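You operate a simulated robot arm through the tools that you are given. There is no shell and no other tool. Be economical: measure what you need, move in short steps, check, and stop when the job is done.

You are at the controls of a simulated robot arm. One attempt, no reset.

JOB
Pack the block marked JOB 2 with the shim that the height gauge calls for.
Fine: set it in the yellow nest, swing the green head over it, away, fit the shim in the pocket and swing the head over again; it must show nought.

Only the result counts: the job must be done as asked and must still hold three seconds after the hand-in. Knocking over, shifting, dropping, spilling or breaking anything else fails it.

ROBOT AND FRAMES
A 6-joint arm with a two-finger parallel gripper, fixed in place. Base frame: the origin is at the foot of the arm, x ahead of it, y to its left, z up; the work surface is at about z = 0.86. Readings come in m, degrees, newtons and seconds.
With the tool pointing down near the work surface it reaches from about 0.26 to 0.68 m from the base axis. Its first joint turns from -66.0 to 66.0 degrees. Payload 2.9 kg.
Tool frame: the origin (TCP) lies between the finger pads and is the grasp point; the fingertips stand 0.03 m ahead of it; z points along the fingers, y is the line along which they close. The gripper opens to 0.11 m. The fingers are 0.02 m wide and 0.01 m thick; the gripper's body (0.048 by 0.112 m) begins 0.055 m behind the TCP.
Orientation is that of the tool frame in the base frame, as a unit quaternion [x, y, z, w]. With the fingers straight down and closing along the base's y, the tool's x points along the base's -x, its y along +y and its z along -z.

CONTROLS
- The arm moves only by the tool apply_moves. Its argument "increments" is a list of rows, each a list of 3 entries, a list of its own where there are three numbers: the shift along the tool's x, y, z in m, then the turn, a rotation vector about the tool's x, y, z in degrees, then the finger opening in m, from 0 to 0.11. In form: [[[tx, ty, tz], [rx, ry, rz], claw], ...]. A call has 1 to 10 rows; each row is the pose to reach, as a shift and turn from the pose commanded when the call began, along the tool's axes at that moment. Rows are played at 5 a second. More than 0.05 m and 8.6 degrees between two rows, or a gripper value outside its range, and nothing of the call is played. A pose out of reach is approached as far as the arm can. The call stops where the force on the tool passes 90 N (or 10 N more than at its start, if that is more) or the arm is blocked; 0.2 s more then pass. Each finger travels about 0.108 m/s and halts on what it meets, pressing with about 23 N; the grip force reading is that of the motor and also rises with nothing between the fingers. The clock runs only during rows and for 0.2 s after the last one: add rows that repeat a pose to give the fingers time. It gives the time, the measured TCP pose, the force on the tool (base axes), the opening and the grip force at its end, in the units of the frame above (readings bear some noise).
- Cameras (640 x 400 px; columns grow to the right, rows downward): "scene" is fixed at [0.0727, 0.4194, 1.4081]; the picture's right is [-0.88, -0.47, 0.00], its down [-0.15, 0.29, -0.95] and it looks along [0.44, -0.83, -0.33] (base axes); focal length 255 px, centre (320, 200). "wrist" rides on the gripper at [-0.036, 0, -0.057] in the tool frame; the picture's right is [0.00, -1.00, 0.00], its down [0.97, 0.00, -0.24] and it looks along [0.24, 0.00, 0.97] (tool axes); focal length 218 px, centre (320, 200). There is no depth. A picture from a camera that has moved, and an enlarged one, comes with that camera's place and axes in the base frame and with its lens. The place of the scene camera against the robot may be out by one fixed shift of up to 0.012 m in any direction.
- snapshot(camera): a new picture of that camera. It takes no simulated time.
- enlarge(camera, box): a new picture of the part [left, top, right, bottom] of that camera's present view, enlarged. It takes no simulated time.
- finish_job(): hands the job in; it is judged then, once.

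Work in short steps. Places have to be worked out from the pictures, the camera data and where the tool is seen: move nearer, look again, correct. Check each grasp and each placing, and mend what went wrong. You have 120 turns and 64 pictures in all, those below and enlarged ones among them. Open the gripper and draw the arm clear of the work before you hand the job in, unless the task says otherwise; then end with one line.

The tools are called after ">>>" as a command line: name --argument value ..., lists and objects as JSON in quotes. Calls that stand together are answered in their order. apply_moves: Moves the arm, as the interface text tells. Its arguments: {"type":"object","properties":{"increments":{"type":"array","items":{"type":"array"}}},"required":["increments"]} The other tools are called the same way: snapshot (camera) takes a picture; enlarge (camera, box) takes an enlarged picture of a part of a camera's view; finish_job () hands the job in.

At the start:

```text
clock: 0.0
position: [0.3168, -0.0188, 1.3626]
orientation: [0.001, 1.0, 0.0, 0.001]
contact_force: [0.6, 0.4, 0.6]
opening: 0.11
grasp_force: 0.1
```

scene: 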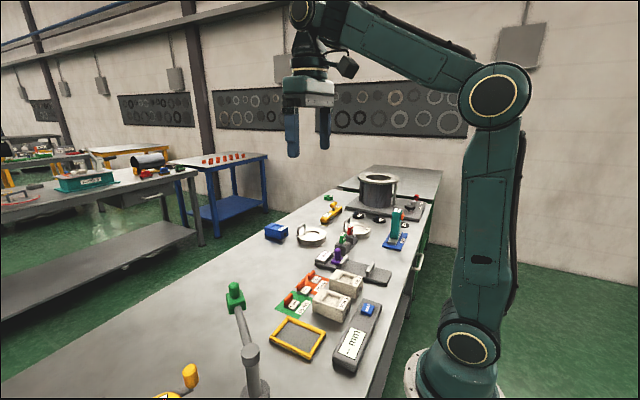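
wrist: 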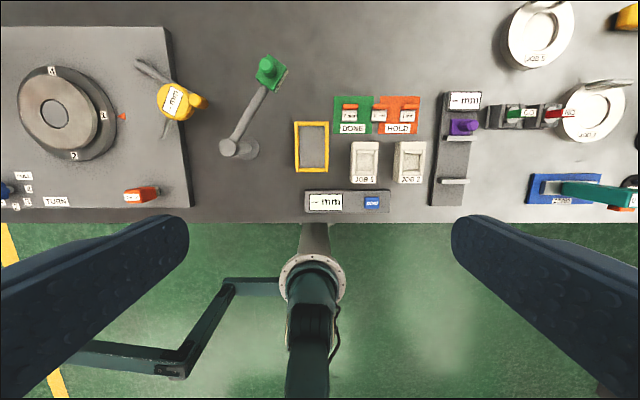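

The wrist view shows the gauge with green head on an arm, yellow nest, JOB 1 and JOB 2 blocks, and shims on a DONE/HOLD tray. I'll enlarge to read the details.

>>> enlarge --camera "wrist" --box '[210, 40, 430, 220]'

>>> enlarge --camera "wrist" --box '[420, 0, 640, 220]'

>>> enlarge --camera "scene" --box '[210, 240, 400, 400]'

>>> enlarge --camera "wrist" --box '[0, 20, 220, 220]'

```text
2.22 times, centred on (320, 130) of wrist
camera zoom: at [0.353, -0.0195, 1.4193], right [0.0, -1.0, 0.0], down [-0.97, 0.0, 0.24], along [-0.24, 0.0, -0.97], focal length 485 px, centre (320, 356)
```

zoom: 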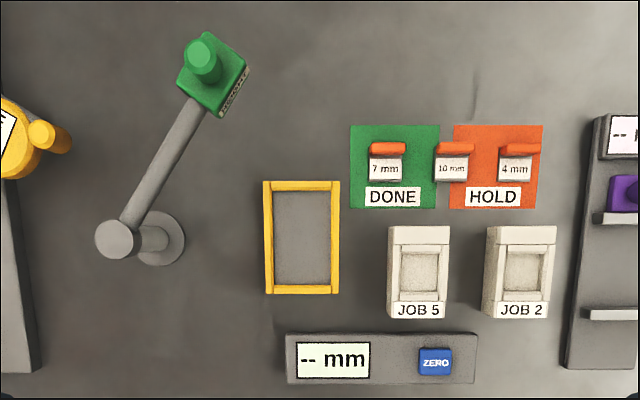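

```text
1.82 times, centred on (530, 110) of wrist
camera zoom: at [0.353, -0.0195, 1.4193], right [0.0, -1.0, 0.0], down [-0.97, 0.0, 0.24], along [-0.24, 0.0, -0.97], focal length 397 px, centre (-62, 364)
```

zoom: 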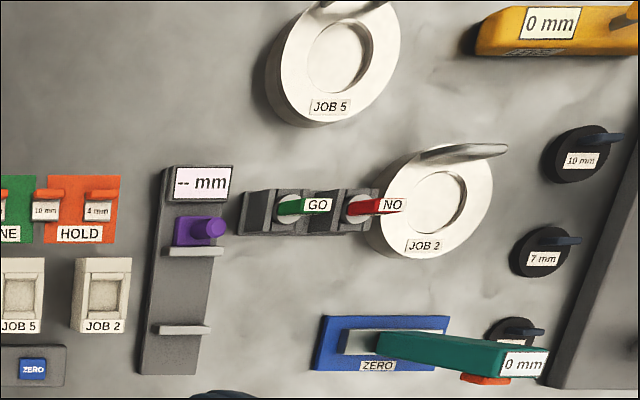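

```text
2.50 times, centred on (305, 320) of scene
camera zoom: at [0.0727, 0.4194, 1.4081], right [-0.88, -0.47, 0.0], down [-0.15, 0.29, -0.95], along [0.44, -0.83, -0.33], focal length 637 px, centre (358, -100)
```

zoom: 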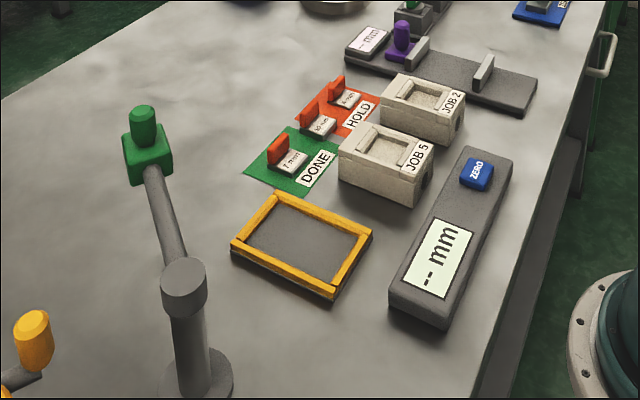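

```text
2.00 times, centred on (110, 120) of wrist
camera zoom: at [0.353, -0.0195, 1.4193], right [0.0, -1.0, 0.0], down [-0.97, 0.0, 0.24], along [-0.24, 0.0, -0.97], focal length 436 px, centre (740, 360)
```

zoom: 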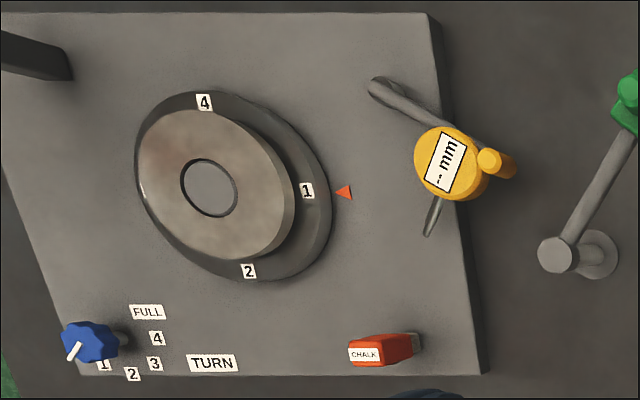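

I'll lower the arm for a closer look over the blocks and nest.

>>> apply_moves --increments '[[[-0.022, -0.013, 0.035], [0, 0, 0], 0.11], [[-0.044, -0.027, 0.07], [0, 0, 0], 0.11], [[-0.066, -0.04, 0.105], [0, 0, 0], 0.11], [[-0.088, -0.053, 0.14], [0, 0, 0], 0.11], [[-0.11, -0.067, 0.175], [0, 0, 0], 0.11], [[-0.133, -0.08, 0.21], [0, 0, 0], 0.11]]'

>>> snapshot --camera "wrist"

>>> enlarge --camera "wrist" --box '[200, 80, 440, 230]'

```text
clock: 1.4
position: [0.4502, -0.1002, 1.1512]
orientation: [0.0, 1.0, 0.0, 0.0]
contact_force: [-0.1, -1.0, 0.0]
opening: 0.1101
grasp_force: 0.1
```

```text
57 pictures are left
camera wrist: at [0.486, -0.0999, 1.2088], right [0.0, -1.0, 0.0], down [-0.97, 0.0, 0.24], along [-0.24, 0.0, -0.97], focal length 218 px, centre (320, 200)
```

wrist: 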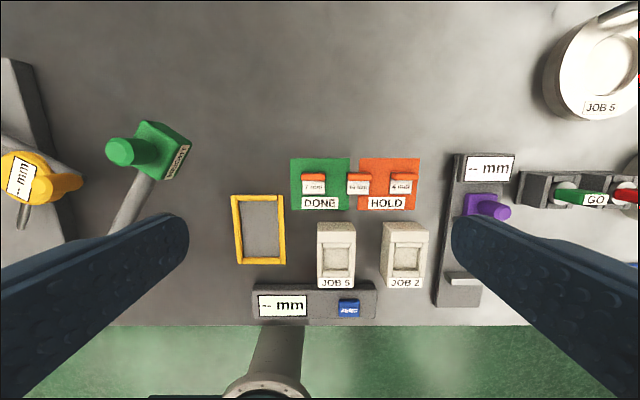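

```text
2.67 times, centred on (320, 155) of wrist
camera zoom: at [0.486, -0.0999, 1.2088], right [0.0, -1.0, 0.0], down [-0.97, 0.0, 0.24], along [-0.24, 0.0, -0.97], focal length 582 px, centre (320, 320)
```

zoom: 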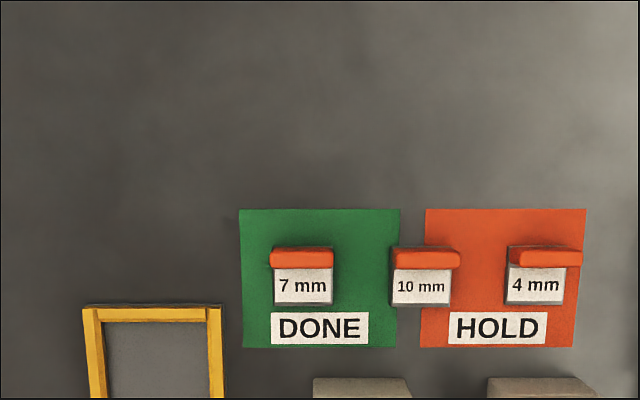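

The shims read 7, 10 and 4 mm. Next the blocks/nest and the head's label.

>>> enlarge --camera "wrist" --box '[220, 170, 460, 320]'

>>> enlarge --camera "wrist" --box '[90, 100, 210, 175]'

```text
2.67 times, centred on (340, 245) of wrist
camera zoom: at [0.486, -0.0999, 1.2088], right [0.0, -1.0, 0.0], down [-0.97, 0.0, 0.24], along [-0.24, 0.0, -0.97], focal length 582 px, centre (267, 80)
```

zoom: 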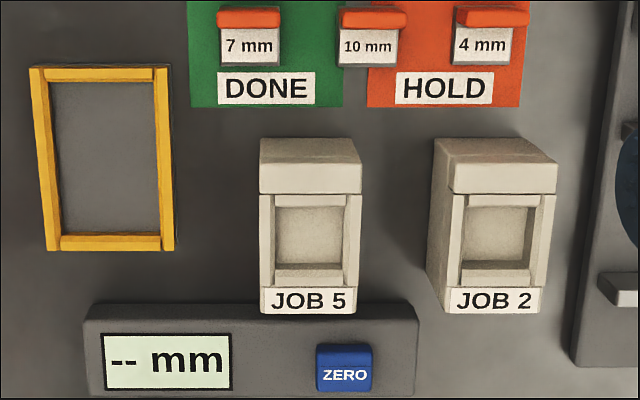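

```text
5.33 times, centred on (150, 138) of wrist
camera zoom: at [0.486, -0.0999, 1.2088], right [0.0, -1.0, 0.0], down [-0.97, 0.0, 0.24], along [-0.24, 0.0, -0.97], focal length 1164 px, centre (1227, 533)
```

zoom: 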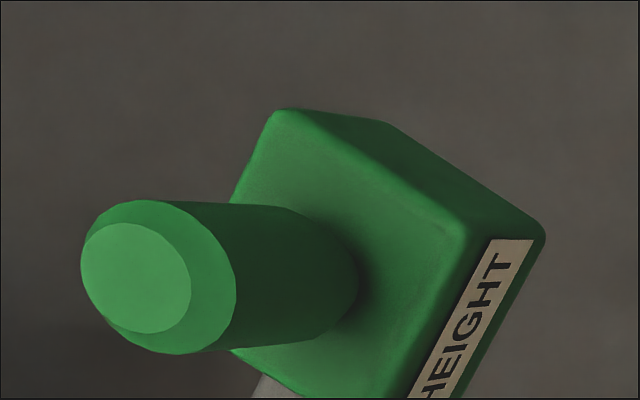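

Zooming on the blocks from the scene camera to understand their 3D form.

>>> enlarge --camera "scene" --box '[270, 260, 390, 335]'

```text
5.33 times, centred on (330, 298) of scene
camera zoom: at [0.0727, 0.4194, 1.4081], right [-0.88, -0.47, 0.0], down [-0.15, 0.29, -0.95], along [0.44, -0.83, -0.33], focal length 1359 px, centre (267, -320)
```

zoom: 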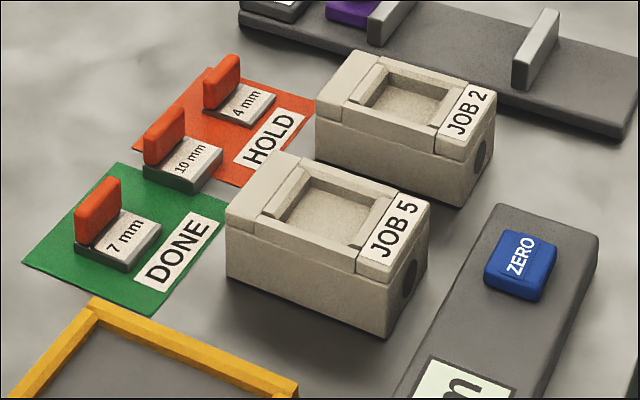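

JOB 2's block is about 0.062 × 0.099 m and 0.039 m high, centred near (0.312, -0.235), and the nest is centred near (0.347, 0.003). I'll hover above the block to refine that.

>>> apply_moves --increments '[[[0.028, -0.027, 0.02], [0, 0, 0], 0.11], [[0.055, -0.054, 0.04], [0, 0, 0], 0.11], [[0.083, -0.081, 0.06], [0, 0, 0], 0.11], [[0.11, -0.108, 0.08], [0, 0, 0], 0.11], [[0.1377, -0.135, 0.1], [0, 0, 0], 0.11]]'

>>> snapshot --camera "wrist"

```text
clock: 2.6
position: [0.3107, -0.2334, 1.0534]
orientation: [0.0, 1.0, 0.0, 0.001]
contact_force: [-0.3, -0.1, 0.0]
opening: 0.1101
grasp_force: 0.1
```

```text
52 pictures are left
camera wrist: at [0.3483, -0.2334, 1.1099], right [0.0, -1.0, 0.0], down [-0.97, 0.0, 0.24], along [-0.24, 0.0, -0.97], focal length 218 px, centre (320, 200)
```

wrist: 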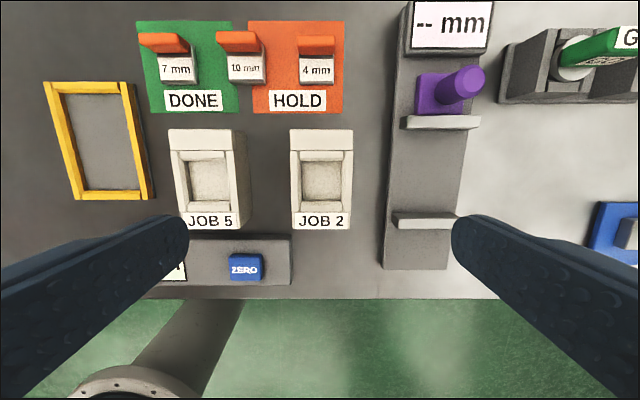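

Block centre refined to about (0.3145, -0.2345). I'll descend with a 0.09 m opening so the fingers clear the neighbours, to TCP z≈0.905, and close.

>>> apply_moves --increments '[[[-0.003, -0.001, 0.04], [0, 0, 0], 0.09], [[-0.003, -0.001, 0.08], [0, 0, 0], 0.09], [[-0.003, -0.001, 0.115], [0, 0, 0], 0.09], [[-0.003, -0.001, 0.148], [0, 0, 0], 0.09], [[-0.003, -0.001, 0.148], [0, 0, 0], 0.09]]'

>>> snapshot --camera "wrist"

>>> enlarge --camera "scene" --box '[250, 220, 410, 340]'

```text
clock: 3.8
position: [0.3159, -0.2366, 0.9036]
orientation: [0.0, 1.0, -0.001, 0.001]
contact_force: [-0.2, -0.9, 0.0]
opening: 0.0899
grasp_force: 0.0
```

```text
51 pictures are left
camera wrist: at [0.3528, -0.2362, 0.9603], right [0.0, -1.0, 0.0], down [-0.97, 0.0, 0.24], along [-0.24, 0.0, -0.97], focal length 218 px, centre (320, 200)
```

wrist: 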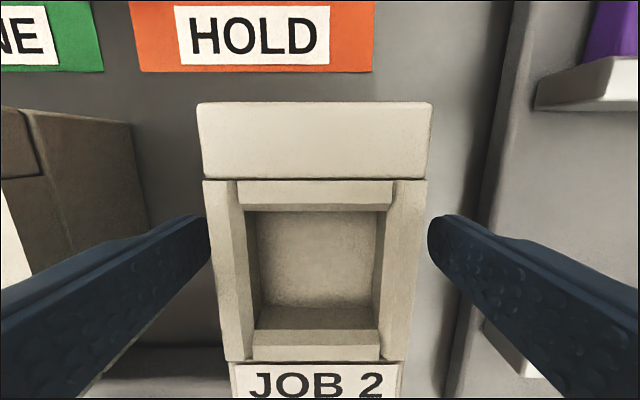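

```text
3.33 times, centred on (330, 280) of scene
camera zoom: at [0.0728, 0.4194, 1.4081], right [-0.88, -0.47, 0.0], down [-0.15, 0.29, -0.95], along [0.44, -0.83, -0.33], focal length 849 px, centre (287, -67)
```

zoom: 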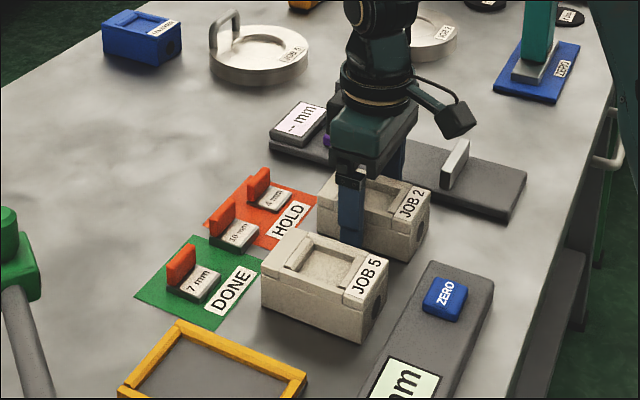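

Fingers straddle the block properly. Raising 4 mm (to clear the nest frame later) and closing.

>>> apply_moves --increments '[[[0, 0, -0.004], [0, 0, 0], 0.09], [[0, 0, -0.004], [0, 0, 0], 0.07], [[0, 0, -0.004], [0, 0, 0], 0.05], [[0, 0, -0.004], [0, 0, 0], 0.03], [[0, 0, -0.004], [0, 0, 0], 0.03]]'

```text
clock: 5.0
position: [0.3169, -0.2358, 0.9081]
orientation: [0.0, 1.0, 0.0, 0.001]
contact_force: [-0.5, 1.1, 0.7]
opening: 0.0578
grasp_force: 23.3
```

Gripped at 0.058 m. Lifting clear.

>>> apply_moves --increments '[[[0, 0, -0.03], [0, 0, 0], 0.03], [[0, 0, -0.06], [0, 0, 0], 0.03], [[0, 0, -0.1], [0, 0, 0], 0.03]]'

>>> snapshot --camera "wrist"

```text
clock: 5.8
position: [0.3146, -0.2365, 1.0086]
orientation: [0.0, 1.0, 0.001, -0.001]
contact_force: [-0.8, 0.5, -4.4]
opening: 0.0577
grasp_force: 23.0
```

```text
49 pictures are left
camera wrist: at [0.3517, -0.2362, 1.0655], right [0.0, -1.0, 0.0], down [-0.97, 0.0, 0.24], along [-0.24, 0.0, -0.97], focal length 218 px, centre (320, 200)
```

wrist: 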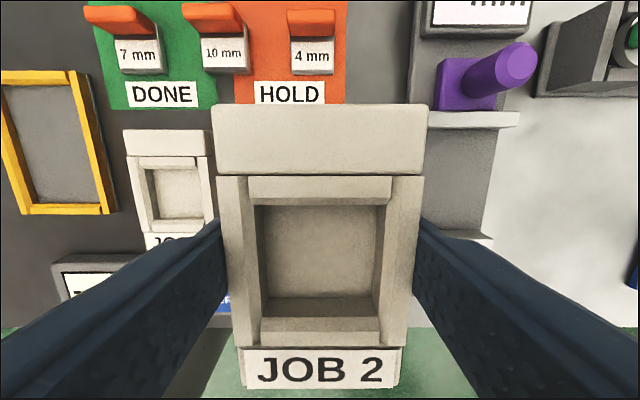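

Block held; its top sits ~2 mm below TCP level, centred on TCP. I'll shift toward the nest and raise slightly to measure it precisely before placing.

>>> apply_moves --increments '[[[0, 0.03, -0.02], [0, 0, 0], 0.03], [[0, 0.065, -0.03], [0, 0, 0], 0.03], [[0, 0.1, -0.03], [0, 0, 0], 0.03], [[0, 0.1, -0.03], [0, 0, 0], 0.03]]'

>>> enlarge --camera "wrist" --box '[60, 60, 260, 240]'

```text
clock: 6.8
position: [0.3155, -0.1368, 1.0374]
orientation: [0.001, 1.0, 0.0, 0.001]
contact_force: [0.6, -0.3, -4.2]
opening: 0.058
grasp_force: 23.3
```

```text
2.22 times, centred on (160, 150) of wrist
camera zoom: at [0.3519, -0.1362, 1.0949], right [0.0, -1.0, 0.0], down [-0.97, 0.0, 0.24], along [-0.24, 0.0, -0.97], focal length 485 px, centre (676, 311)
```

zoom: 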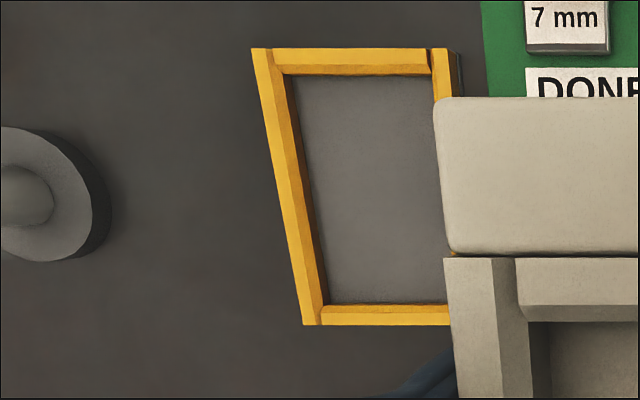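

Nest inner opening is about 0.069 × 0.104 m centred at (0.350, 0.001), with ~5 mm clearance all round. Moving above it.

>>> apply_moves --increments '[[[-0.01, 0.035, 0], [0, 0, 0], 0.03], [[-0.02, 0.07, 0], [0, 0, 0], 0.03], [[-0.03, 0.105, 0], [0, 0, 0], 0.03], [[-0.034, 0.1375, 0], [0, 0, 0], 0.03], [[-0.034, 0.1375, 0.03], [0, 0, 0], 0.03], [[-0.034, 0.1375, 0.07], [0, 0, 0], 0.03], [[-0.034, 0.1375, 0.1], [0, 0, 0], 0.03], [[-0.034, 0.1375, 0.1], [0, 0, 0], 0.03]]'

>>> snapshot --camera "wrist"

>>> enlarge --camera "scene" --box '[210, 270, 370, 370]'

```text
clock: 8.6
position: [0.35, 0.0013, 0.9385]
orientation: [0.001, 1.0, -0.001, 0.001]
contact_force: [-1.1, 0.6, -4.8]
opening: 0.058
grasp_force: 22.9
```

```text
47 pictures are left
camera wrist: at [0.3858, 0.0013, 0.9958], right [0.0, -1.0, 0.0], down [-0.97, 0.0, 0.24], along [-0.24, 0.0, -0.97], focal length 218 px, centre (320, 200)
```

wrist: 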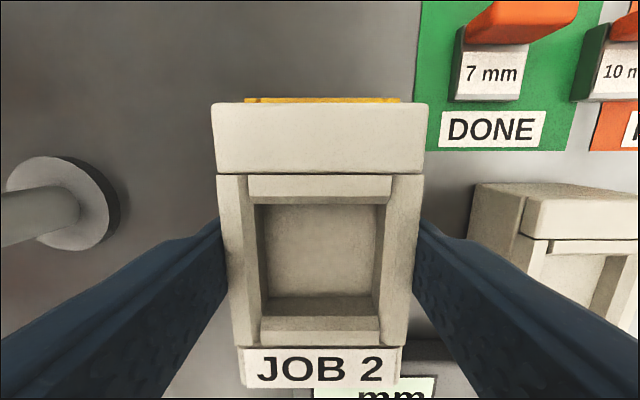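

```text
4.00 times, centred on (290, 320) of scene
camera zoom: at [0.0728, 0.4194, 1.4081], right [-0.88, -0.47, 0.0], down [-0.15, 0.29, -0.95], along [0.44, -0.83, -0.33], focal length 1019 px, centre (440, -280)
```

zoom: 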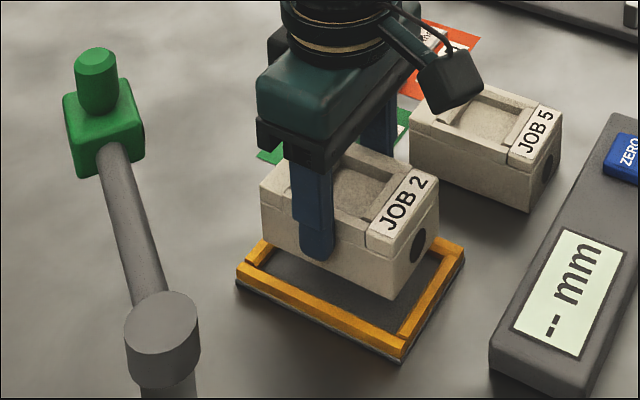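

Well aligned over the nest. Lowering to just above seating.

>>> apply_moves --increments '[[[0, 0, 0.012], [0, 0, 0], 0.03], [[0, 0, 0.024], [0, 0, 0], 0.03], [[0, 0, 0.027], [0, 0, 0], 0.03]]'

>>> enlarge --camera "scene" --box '[250, 300, 346, 360]'

```text
clock: 9.4
position: [0.3508, 0.0006, 0.9119]
orientation: [0.0, 1.0, 0.0, 0.002]
contact_force: [-3.2, -0.5, 15.7]
opening: 0.058
grasp_force: 22.9
```

```text
6.67 times, centred on (298, 330) of scene
camera zoom: at [0.0725, 0.4194, 1.4081], right [-0.88, -0.47, 0.0], down [-0.15, 0.29, -0.95], along [0.44, -0.83, -0.33], focal length 1698 px, centre (467, -667)
```

zoom: 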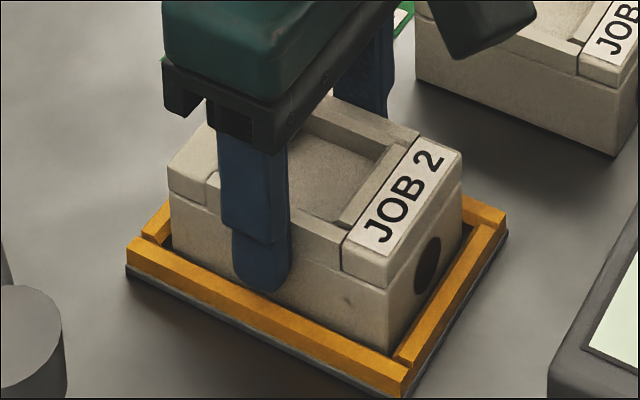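

Contact of ~16 N shows the block is seated on the nest floor, inside the frame. Releasing and backing up.

>>> apply_moves --increments '[[[0, 0, -0.001], [0, 0, 0], 0.058], [[0, 0, -0.001], [0, 0, 0], 0.08], [[0, 0, -0.001], [0, 0, 0], 0.085], [[0, 0, -0.04], [0, 0, 0], 0.085], [[0, 0, -0.08], [0, 0, 0], 0.085]]'

>>> snapshot --camera "wrist"

>>> enlarge --camera "scene" --box '[210, 260, 370, 360]'

```text
clock: 10.6
position: [0.3494, 0.0015, 0.9921]
orientation: [0.0, 1.0, -0.001, 0.001]
contact_force: [0.5, -0.3, -0.7]
opening: 0.085
grasp_force: 0.0
```

```text
44 pictures are left
camera wrist: at [0.3858, 0.0019, 1.0485], right [0.0, -1.0, 0.0], down [-0.97, 0.0, 0.24], along [-0.24, 0.0, -0.97], focal length 218 px, centre (320, 200)
```

wrist: 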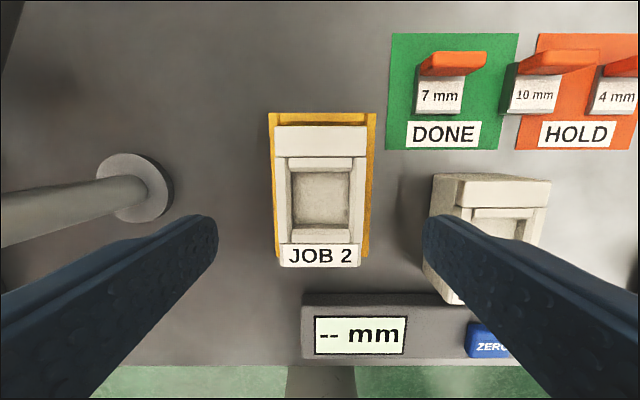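

```text
4.00 times, centred on (290, 310) of scene
camera zoom: at [0.0727, 0.4194, 1.4081], right [-0.88, -0.47, 0.0], down [-0.15, 0.29, -0.95], along [0.44, -0.83, -0.33], focal length 1019 px, centre (440, -240)
```

zoom: 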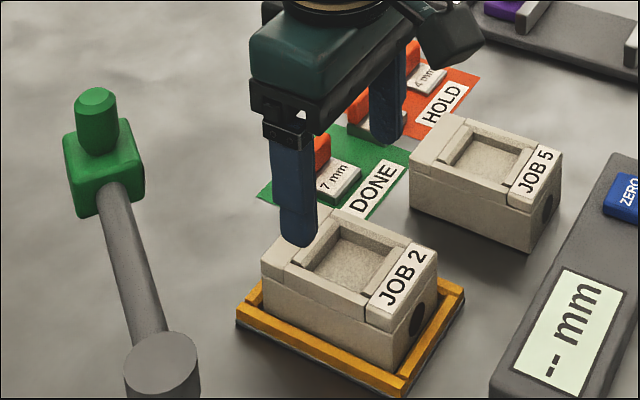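

Block is in the nest. From two views I triangulate the knob top at about (0.480, 0.064, 1.03) and the post at (0.351, 0.163), so the swing radius is 0.162 m. Rising and turning the tool to close tangentially over the knob.

>>> apply_moves --increments '[[[0, 0, -0.045], [0, 0, 5], 0.085], [[0, 0, -0.09], [0, 0, 10], 0.085], [[-0.02, 0, -0.12], [0, 0, 15], 0.085], [[-0.05, 0.02, -0.13], [0, 0, 20], 0.085], [[-0.08, 0.04, -0.13], [0, 0, 26], 0.085], [[-0.11, 0.055, -0.13], [0, 0, 32], 0.085], [[-0.13, 0.0635, -0.13], [0, 0, 37.4], 0.085], [[-0.13, 0.0635, -0.13], [0, 0, 37.4], 0.085]]'

>>> snapshot --camera "wrist"

```text
clock: 12.4
position: [0.4801, 0.065, 1.1214]
orientation: [0.322, 0.947, -0.001, 0.0]
contact_force: [0.1, -0.9, 0.1]
opening: 0.0851
grasp_force: 0.1
```

```text
42 pictures are left
camera wrist: at [0.5088, 0.0435, 1.178], right [-0.61, -0.79, 0.0], down [-0.77, 0.59, 0.24], along [-0.19, 0.15, -0.97], focal length 218 px, centre (320, 200)
```

wrist: 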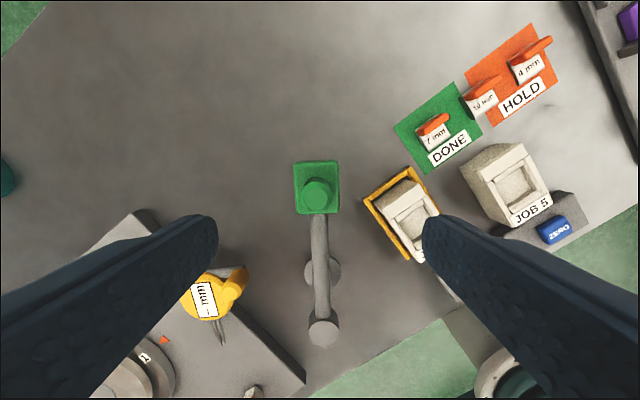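

The knob is about 4 mm outward and 2 mm left of TCP. Correcting and descending around it.

>>> apply_moves --increments '[[[-0.004, 0.002, 0.03], [0, 0, 0], 0.075], [[-0.004, 0.002, 0.06], [0, 0, 0], 0.075], [[-0.004, 0.002, 0.09], [0, 0, 0], 0.075], [[-0.004, 0.002, 0.09], [0, 0, 0], 0.075]]'

>>> snapshot --camera "wrist"

>>> enlarge --camera "scene" --box '[170, 230, 330, 330]'

```text
clock: 13.4
position: [0.4841, 0.0638, 1.0311]
orientation: [0.32, 0.947, 0.0, 0.0]
contact_force: [-1.1, 0.4, -0.4]
opening: 0.0747
grasp_force: 0.1
```

```text
41 pictures are left
camera wrist: at [0.5131, 0.0416, 1.0882], right [-0.61, -0.79, 0.0], down [-0.77, 0.59, 0.24], along [-0.19, 0.15, -0.97], focal length 218 px, centre (320, 200)
```

wrist: 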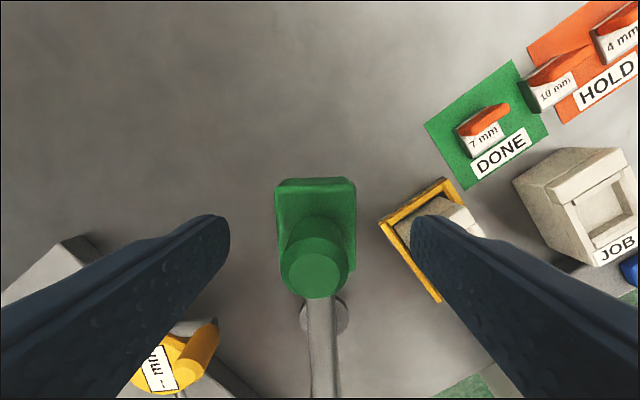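

```text
4.00 times, centred on (250, 280) of scene
camera zoom: at [0.0727, 0.4194, 1.4081], right [-0.88, -0.47, 0.0], down [-0.15, 0.29, -0.95], along [0.44, -0.83, -0.33], focal length 1019 px, centre (600, -120)
```

zoom: 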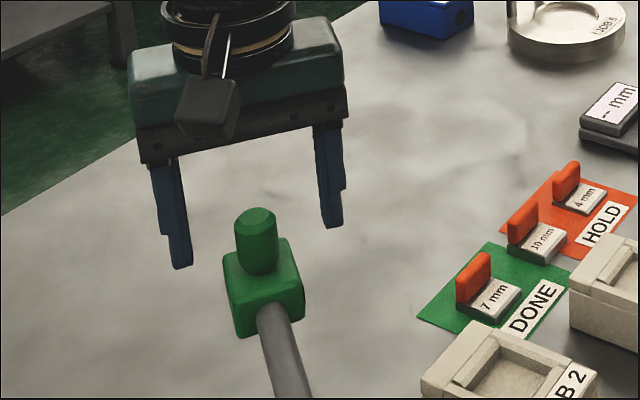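

Knob top is at z≈1.034, centred within ~2 mm. I'll raise 10 mm to stay above the head body and close on the knob.

>>> apply_moves --increments '[[[-0.002, 0.001, -0.01], [0, 0, 0], 0.07], [[-0.002, 0.001, -0.01], [0, 0, 0], 0.05], [[-0.002, 0.001, -0.01], [0, 0, 0], 0.03], [[-0.002, 0.001, -0.01], [0, 0, 0], 0.01], [[-0.002, 0.001, -0.01], [0, 0, 0], 0.01]]'

>>> snapshot --camera "wrist"

```text
clock: 14.6
position: [0.4866, 0.0628, 1.0429]
orientation: [0.321, 0.947, 0.0, 0.001]
contact_force: [0.9, -1.1, 0.2]
opening: 0.0234
grasp_force: 45.1
```

```text
39 pictures are left
camera wrist: at [0.5154, 0.0413, 1.0987], right [-0.61, -0.79, 0.0], down [-0.77, 0.59, 0.24], along [-0.19, 0.15, -0.97], focal length 218 px, centre (320, 200)
```

wrist: 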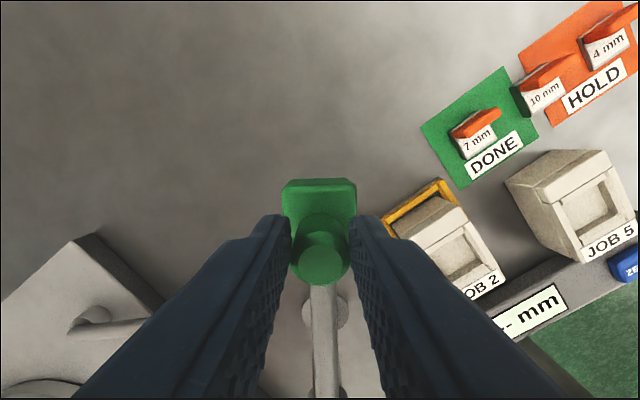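

Knob gripped (Ø 0.023). I'll loosen into a cage and swing it along the arc, half way first.

>>> apply_moves --increments '[[[0, 0, 0], [0, 0, 0], 0.029], [[0.0014, -0.0215, 0], [0, 0, 7.5], 0.029], [[0.0056, -0.0427, 0], [0, 0, 15], 0.029], [[0.0126, -0.0631, 0], [0, 0, 22.5], 0.029], [[0.0221, -0.0825, 0], [0, 0, 30], 0.029], [[0.0221, -0.0825, 0], [0, 0, 30], 0.029]]'

>>> snapshot --camera "wrist"

```text
clock: 16.0
position: [0.419, 0.0111, 1.0418]
orientation: [0.557, 0.831, -0.001, 0.001]
contact_force: [0.4, 0.1, -0.3]
opening: 0.0293
grasp_force: 0.2
```

```text
38 pictures are left
camera wrist: at [0.4326, -0.0223, 1.0981], right [-0.92, -0.38, 0.0], down [-0.37, 0.9, 0.24], along [-0.09, 0.22, -0.97], focal length 218 px, centre (320, 200)
```

wrist: 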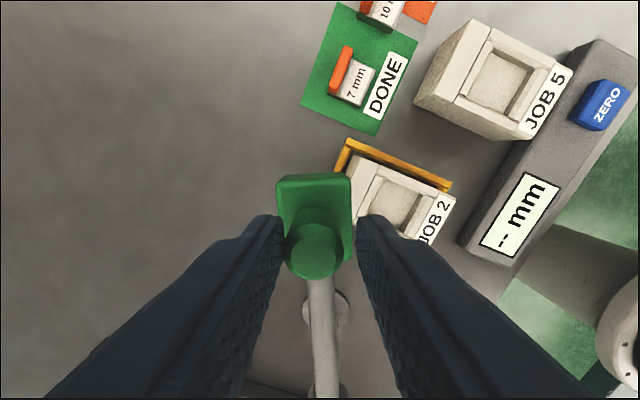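

Swing is free and forces are tiny. Continuing to the position above the nest.

>>> apply_moves --increments '[[[0.0014, -0.0215, 0], [0, 0, 7.5], 0.029], [[0.0056, -0.0427, 0], [0, 0, 15], 0.029], [[0.0131, -0.0645, 0], [0, 0, 23], 0.029], [[0.0131, -0.0645, 0], [0, 0, 23], 0.029], [[0.0131, -0.0645, 0], [0, 0, 23], 0.029]]'

>>> snapshot --camera "wrist"

>>> enlarge --camera "scene" --box '[210, 260, 402, 380]'

```text
clock: 17.2
position: [0.3555, -0.0015, 1.0425]
orientation: [0.71, 0.704, -0.001, 0.002]
contact_force: [0.3, -0.9, 0.0]
opening: 0.0289
grasp_force: 0.1
```

```text
37 pictures are left
camera wrist: at [0.3541, -0.0371, 1.0982], right [-1.0, 0.01, 0.0], down [0.01, 0.97, 0.24], along [0.0, 0.24, -0.97], focal length 218 px, centre (320, 200)
```

wrist: 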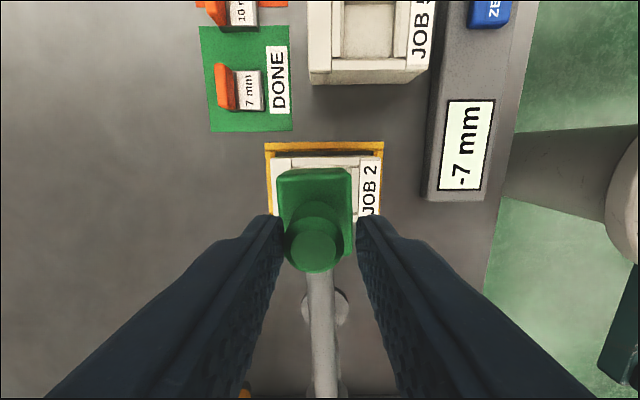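

```text
3.33 times, centred on (306, 320) of scene
camera zoom: at [0.0727, 0.4194, 1.4081], right [-0.88, -0.47, 0.0], down [-0.15, 0.29, -0.95], along [0.44, -0.83, -0.33], focal length 849 px, centre (367, -200)
```

zoom: 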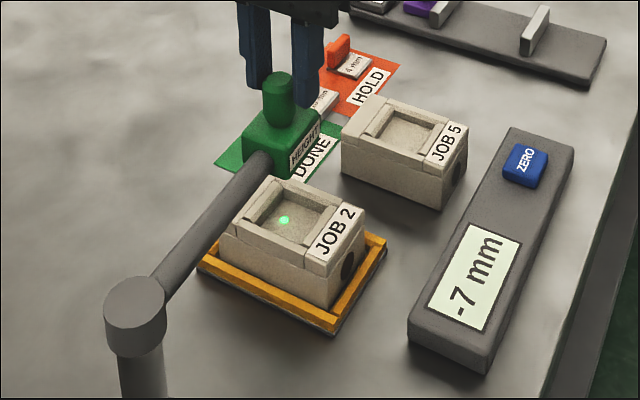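

The gauge reads -7 mm, so the 7 mm shim is called for. Swinging the head back away along the same arc.

>>> apply_moves --increments '[[[0.0014, 0.0215, 0], [0, 0, -7.5], 0.029], [[0.0056, 0.0427, 0], [0, 0, -15], 0.029], [[0.0126, 0.0631, 0], [0, 0, -22.5], 0.029], [[0.0221, 0.0825, 0], [0, 0, -30], 0.029], [[0.0341, 0.1005, 0], [0, 0, -37.5], 0.029], [[0.0483, 0.1167, 0], [0, 0, -45], 0.029], [[0.0646, 0.1309, 0], [0, 0, -52.5], 0.029], [[0.0646, 0.1309, 0], [0, 0, -52.5], 0.029]]'

>>> snapshot --camera "wrist"

```text
clock: 19.0
position: [0.4861, 0.0643, 1.0417]
orientation: [0.324, 0.946, -0.001, 0.001]
contact_force: [0.2, 1.0, 0.5]
opening: 0.0291
grasp_force: 0.5
```

```text
35 pictures are left
camera wrist: at [0.5144, 0.0412, 1.0985], right [-0.61, -0.79, 0.0], down [-0.77, 0.6, 0.24], along [-0.19, 0.15, -0.97], focal length 218 px, centre (320, 200)
```

wrist: 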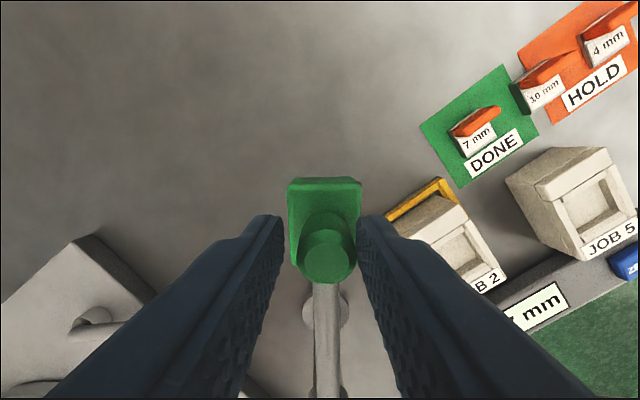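

Head is back out. Opening, rising and moving over the 7 mm shim with the tool turned to close along x on its tab.

>>> apply_moves --increments '[[[0, 0, 0], [0, 0, 0], 0.06], [[0, 0, -0.04], [0, 0, 0], 0.06], [[0, 0, -0.08], [0, 0, 7], 0.06], [[-0.0128, -0.037, -0.08], [0, 0, 15], 0.06], [[-0.0257, -0.075, -0.08], [0, 0, 23], 0.06], [[-0.0385, -0.112, -0.08], [0, 0, 31], 0.06], [[-0.0514, -0.1495, -0.06], [0, 0, 39], 0.06], [[-0.0514, -0.1495, -0.03], [0, 0, 47], 0.06], [[-0.0514, -0.1495, -0.01], [0, 0, 52.6], 0.06], [[-0.0514, -0.1495, -0.01], [0, 0, 52.6], 0.06]]'

>>> snapshot --camera "wrist"

```text
clock: 21.2
position: [0.4345, -0.0861, 1.0511]
orientation: [0.711, 0.704, 0.0, 0.001]
contact_force: [-0.1, -0.8, 0.5]
opening: 0.06
grasp_force: 0.0
```

```text
34 pictures are left
camera wrist: at [0.4339, -0.1222, 1.1079], right [-1.0, 0.01, 0.0], down [0.01, 0.97, 0.24], along [0.0, 0.24, -0.97], focal length 218 px, centre (320, 200)
```

wrist: 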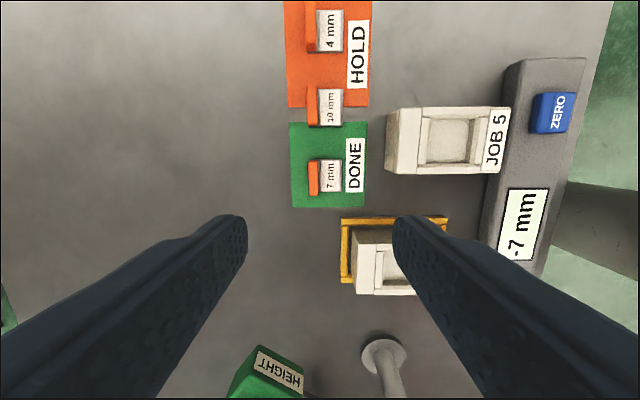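

Tab is at about (0.440, -0.090). Correcting and descending for a closer look.

>>> apply_moves --increments '[[[-0.004, 0.0055, 0.03], [0, 0, -0.6], 0.06], [[-0.004, 0.0055, 0.06], [0, 0, -0.6], 0.06], [[-0.004, 0.0055, 0.09], [0, 0, -0.6], 0.06], [[-0.004, 0.0055, 0.09], [0, 0, -0.6], 0.06]]'

>>> snapshot --camera "wrist"

>>> enlarge --camera "scene" --box '[240, 250, 368, 330]'

```text
clock: 22.2
position: [0.4382, -0.0918, 0.9606]
orientation: [0.707, 0.707, 0.0, 0.001]
contact_force: [0.0, 0.0, 0.3]
opening: 0.06
grasp_force: 0.1
```

```text
33 pictures are left
camera wrist: at [0.4393, -0.1268, 1.0185], right [-1.0, 0.0, 0.0], down [0.0, 0.97, 0.24], along [0.0, 0.24, -0.97], focal length 218 px, centre (320, 200)
```

wrist: 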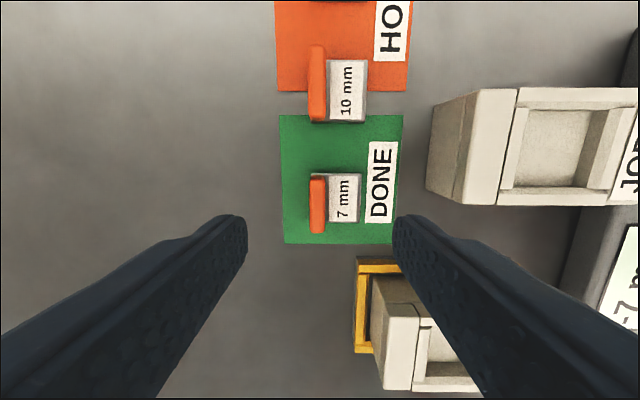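

```text
5.00 times, centred on (304, 290) of scene
camera zoom: at [0.0728, 0.4194, 1.4081], right [-0.88, -0.47, 0.0], down [-0.15, 0.29, -0.95], along [0.44, -0.83, -0.33], focal length 1274 px, centre (400, -250)
```

zoom: 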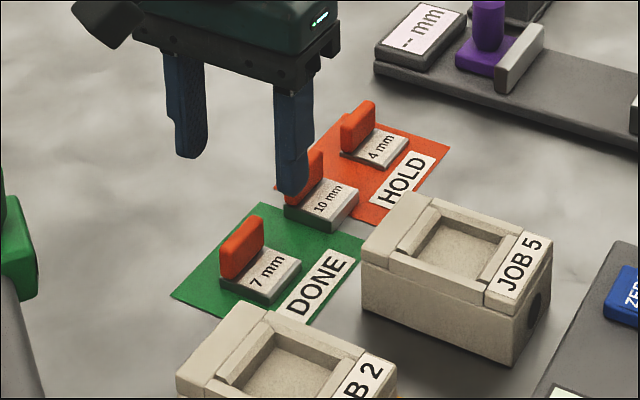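

Tab centre at (0.441, -0.090), top ≈0.889. The pocket looks ~15 mm deep, so I'll grip only the upper part of the tab (tips at ≈0.877), keeping fingers above the block later.

>>> apply_moves --increments '[[[0.001, 0.002, 0.02], [0, 0, 0], 0.04], [[0.001, 0.002, 0.04], [0, 0, 0], 0.035], [[0.001, 0.002, 0.0535], [0, 0, 0], 0.035], [[0.001, 0.002, 0.0535], [0, 0, 0], 0.035]]'

>>> enlarge --camera "scene" --box '[250, 260, 330, 310]'

>>> snapshot --camera "wrist"

```text
clock: 23.2
position: [0.4421, -0.0903, 0.9075]
orientation: [0.706, 0.708, 0.001, 0.002]
contact_force: [-0.6, 0.4, 0.3]
opening: 0.0352
grasp_force: 0.0
```

```text
8.00 times, centred on (290, 285) of scene
camera zoom: at [0.0727, 0.4194, 1.4081], right [-0.88, -0.47, 0.0], down [-0.15, 0.29, -0.95], along [0.44, -0.83, -0.33], focal length 2038 px, centre (560, -480)
```

zoom: 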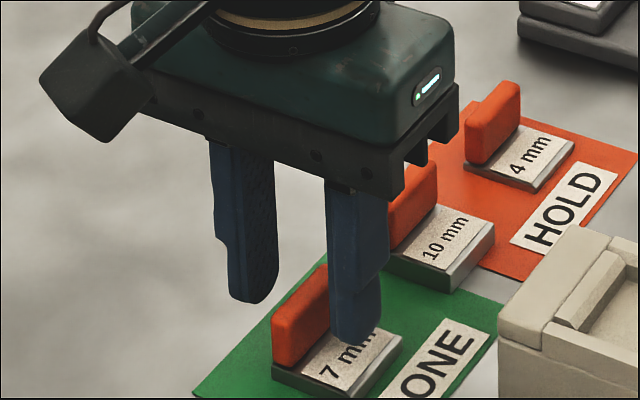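

```text
30 pictures are left
camera wrist: at [0.442, -0.1258, 0.9648], right [-1.0, 0.0, 0.0], down [0.0, 0.97, 0.24], along [0.0, 0.24, -0.97], focal length 218 px, centre (320, 200)
```

wrist: 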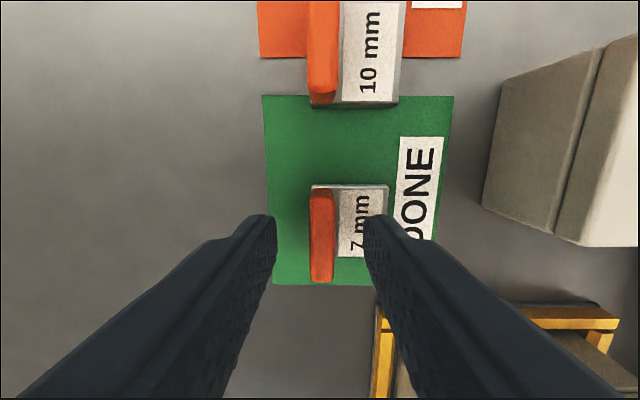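

Fingers straddle the tab with good alignment. Closing.

>>> apply_moves --increments '[[[-0.0015, -0.001, 0], [0, 0, 0], 0.035], [[-0.0015, -0.001, 0], [0, 0, 0], 0.02], [[-0.0015, -0.001, 0], [0, 0, 0], 0.005], [[-0.0015, -0.001, 0], [0, 0, 0], 0.0], [[-0.0015, -0.001, 0], [0, 0, 0], 0.0]]'

>>> enlarge --camera "scene" --box '[250, 260, 330, 310]'

```text
clock: 24.4
position: [0.441, -0.091, 0.9086]
orientation: [0.707, 0.707, -0.001, 0.001]
contact_force: [0.4, -1.2, -1.2]
opening: 0.0091
grasp_force: 23.1
```

```text
8.00 times, centred on (290, 285) of scene
camera zoom: at [0.0728, 0.4194, 1.4081], right [-0.88, -0.47, 0.0], down [-0.15, 0.29, -0.95], along [0.44, -0.83, -0.33], focal length 2038 px, centre (560, -480)
```

zoom: 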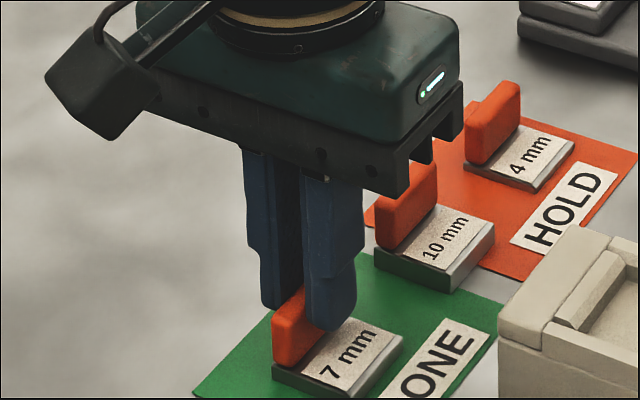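

Tab gripped (9 mm thick). Lifting and checking how the shim hangs.

>>> apply_moves --increments '[[[0, 0, -0.02], [0, 0, 0], 0.0], [[0, 0, -0.05], [0, 0, 0], 0.0], [[0, 0, -0.08], [0, 0, 0], 0.0], [[0, 0, -0.1], [0, 0, 0], 0.0]]'

>>> snapshot --camera "wrist"

>>> enlarge --camera "scene" --box '[240, 220, 368, 300]'

```text
clock: 25.4
position: [0.4424, -0.092, 1.0087]
orientation: [0.707, 0.707, 0.0, 0.0]
contact_force: [0.0, 0.0, -1.3]
opening: 0.0093
grasp_force: 22.8
```

```text
28 pictures are left
camera wrist: at [0.4413, -0.1274, 1.0662], right [-1.0, 0.0, 0.0], down [0.0, 0.97, 0.24], along [0.0, 0.24, -0.97], focal length 218 px, centre (320, 200)
```

wrist: 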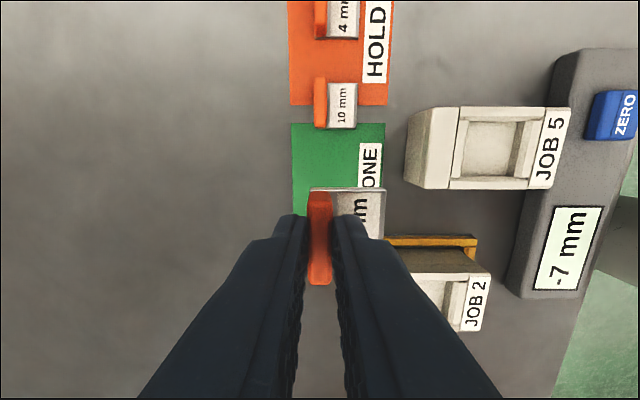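

```text
5.00 times, centred on (304, 260) of scene
camera zoom: at [0.0727, 0.4194, 1.4081], right [-0.88, -0.47, 0.0], down [-0.15, 0.29, -0.95], along [0.44, -0.83, -0.33], focal length 1274 px, centre (400, -100)
```

zoom: 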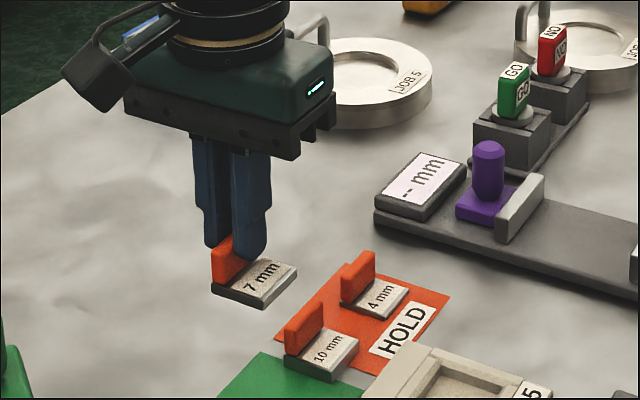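

Shim hangs level; its ~35 mm square plate is centred about (-0.013, +0.001) from TCP. I'll move just past the nest so the wrist camera can see the pocket for exact measurement.

>>> apply_moves --increments '[[[0, 0, -0.02], [0, 0, 0], 0.0], [[0.035, -0.02, -0.02], [0, 0, 0], 0.0], [[0.07, -0.04, -0.02], [0, 0, 0], 0.0], [[0.105, -0.06, -0.02], [0, 0, 0], 0.0], [[0.137, -0.079, -0.02], [0, 0, 0], 0.0], [[0.137, -0.079, -0.02], [0, 0, 0], 0.0]]'

>>> enlarge --camera "wrist" --box '[240, 90, 400, 190]'

```text
clock: 26.8
position: [0.361, 0.0456, 1.0286]
orientation: [0.707, 0.707, 0.0, 0.002]
contact_force: [-0.1, 0.3, -0.9]
opening: 0.0092
grasp_force: 23.4
```

```text
4.00 times, centred on (320, 140) of wrist
camera zoom: at [0.3616, 0.0098, 1.0853], right [-1.0, 0.0, 0.0], down [0.0, 0.97, 0.24], along [0.0, 0.24, -0.97], focal length 873 px, centre (320, 440)
```

zoom: 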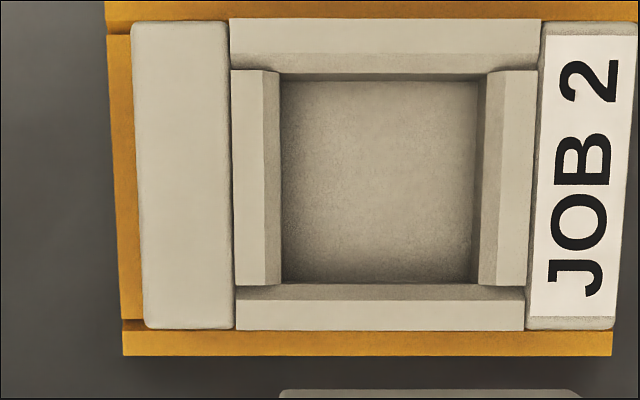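

Pocket floor is ~40 mm square, centred (0.3494, 0.0019), versus the ~35 mm shim. Moving above the pocket, shim bottom just above the block.

>>> apply_moves --increments '[[[-0.022, 0.001, 0], [0, 0, 0], 0.0], [[-0.0448, 0.001, 0], [0, 0, 0], 0.0], [[-0.0448, 0.001, 0.03], [0, 0, 0], 0.0], [[-0.0448, 0.001, 0.058], [0, 0, 0], 0.0], [[-0.0448, 0.001, 0.058], [0, 0, 0], 0.0]]'

>>> enlarge --camera "wrist" --box '[220, 140, 420, 340]'

>>> enlarge --camera "scene" --box '[260, 280, 356, 340]'

```text
clock: 28.0
position: [0.362, 0.0003, 0.9701]
orientation: [0.707, 0.707, 0.0, 0.002]
contact_force: [-0.1, -0.5, -0.5]
opening: 0.0092
grasp_force: 23.0
```

```text
2.00 times, centred on (320, 240) of wrist
camera zoom: at [0.3632, -0.0354, 1.0267], right [-1.0, 0.0, 0.0], down [0.0, 0.97, 0.24], along [0.0, 0.24, -0.97], focal length 436 px, centre (320, 120)
```

zoom: 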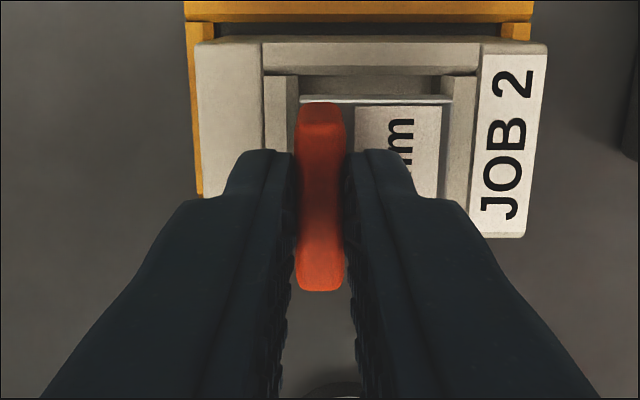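

```text
6.67 times, centred on (308, 310) of scene
camera zoom: at [0.0728, 0.4194, 1.4081], right [-0.88, -0.47, 0.0], down [-0.15, 0.29, -0.95], along [0.44, -0.83, -0.33], focal length 1698 px, centre (400, -533)
```

zoom: 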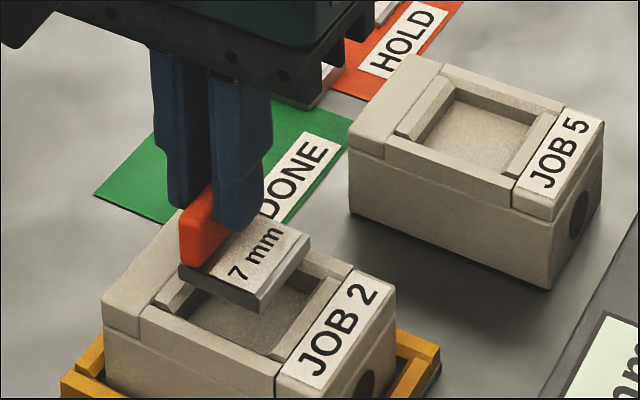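

Shim is within ~1 mm of pocket centre. Fine-correcting and lowering into the pocket.

>>> apply_moves --increments '[[[0.001, -0.001, 0.006], [0, 0, 0], 0.0], [[0.001, -0.001, 0.012], [0, 0, 0], 0.0], [[0.001, -0.001, 0.018], [0, 0, 0], 0.0], [[0.001, -0.001, 0.0235], [0, 0, 0], 0.0], [[0.001, -0.001, 0.0235], [0, 0, 0], 0.0]]'

>>> enlarge --camera "scene" --box '[260, 290, 356, 350]'

```text
clock: 29.2
position: [0.3613, 0.0022, 0.9468]
orientation: [0.706, 0.708, 0.0, 0.001]
contact_force: [-0.2, 0.1, -0.9]
opening: 0.0094
grasp_force: 23.1
```

```text
6.67 times, centred on (308, 320) of scene
camera zoom: at [0.0728, 0.4194, 1.4081], right [-0.88, -0.47, 0.0], down [-0.15, 0.29, -0.95], along [0.44, -0.83, -0.33], focal length 1698 px, centre (400, -600)
```

zoom: 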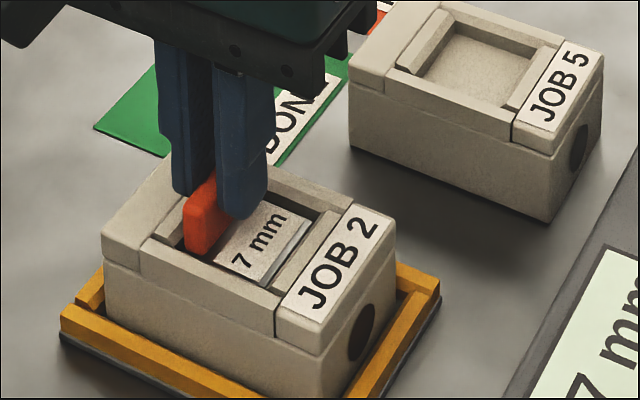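

No contact yet; the shim is entering the pocket cleanly. Lowering the last few millimetres in small steps.

>>> apply_moves --increments '[[[0, 0, 0.0015], [0, 0, 0], 0.0], [[0, 0, 0.0025], [0, 0, 0], 0.0], [[0, 0, 0.003], [0, 0, 0], 0.0]]'

```text
clock: 30.0
position: [0.3619, 0.002, 0.944]
orientation: [0.707, 0.708, 0.0, 0.001]
contact_force: [-3.5, -0.1, 11.9]
opening: 0.0091
grasp_force: 22.9
```

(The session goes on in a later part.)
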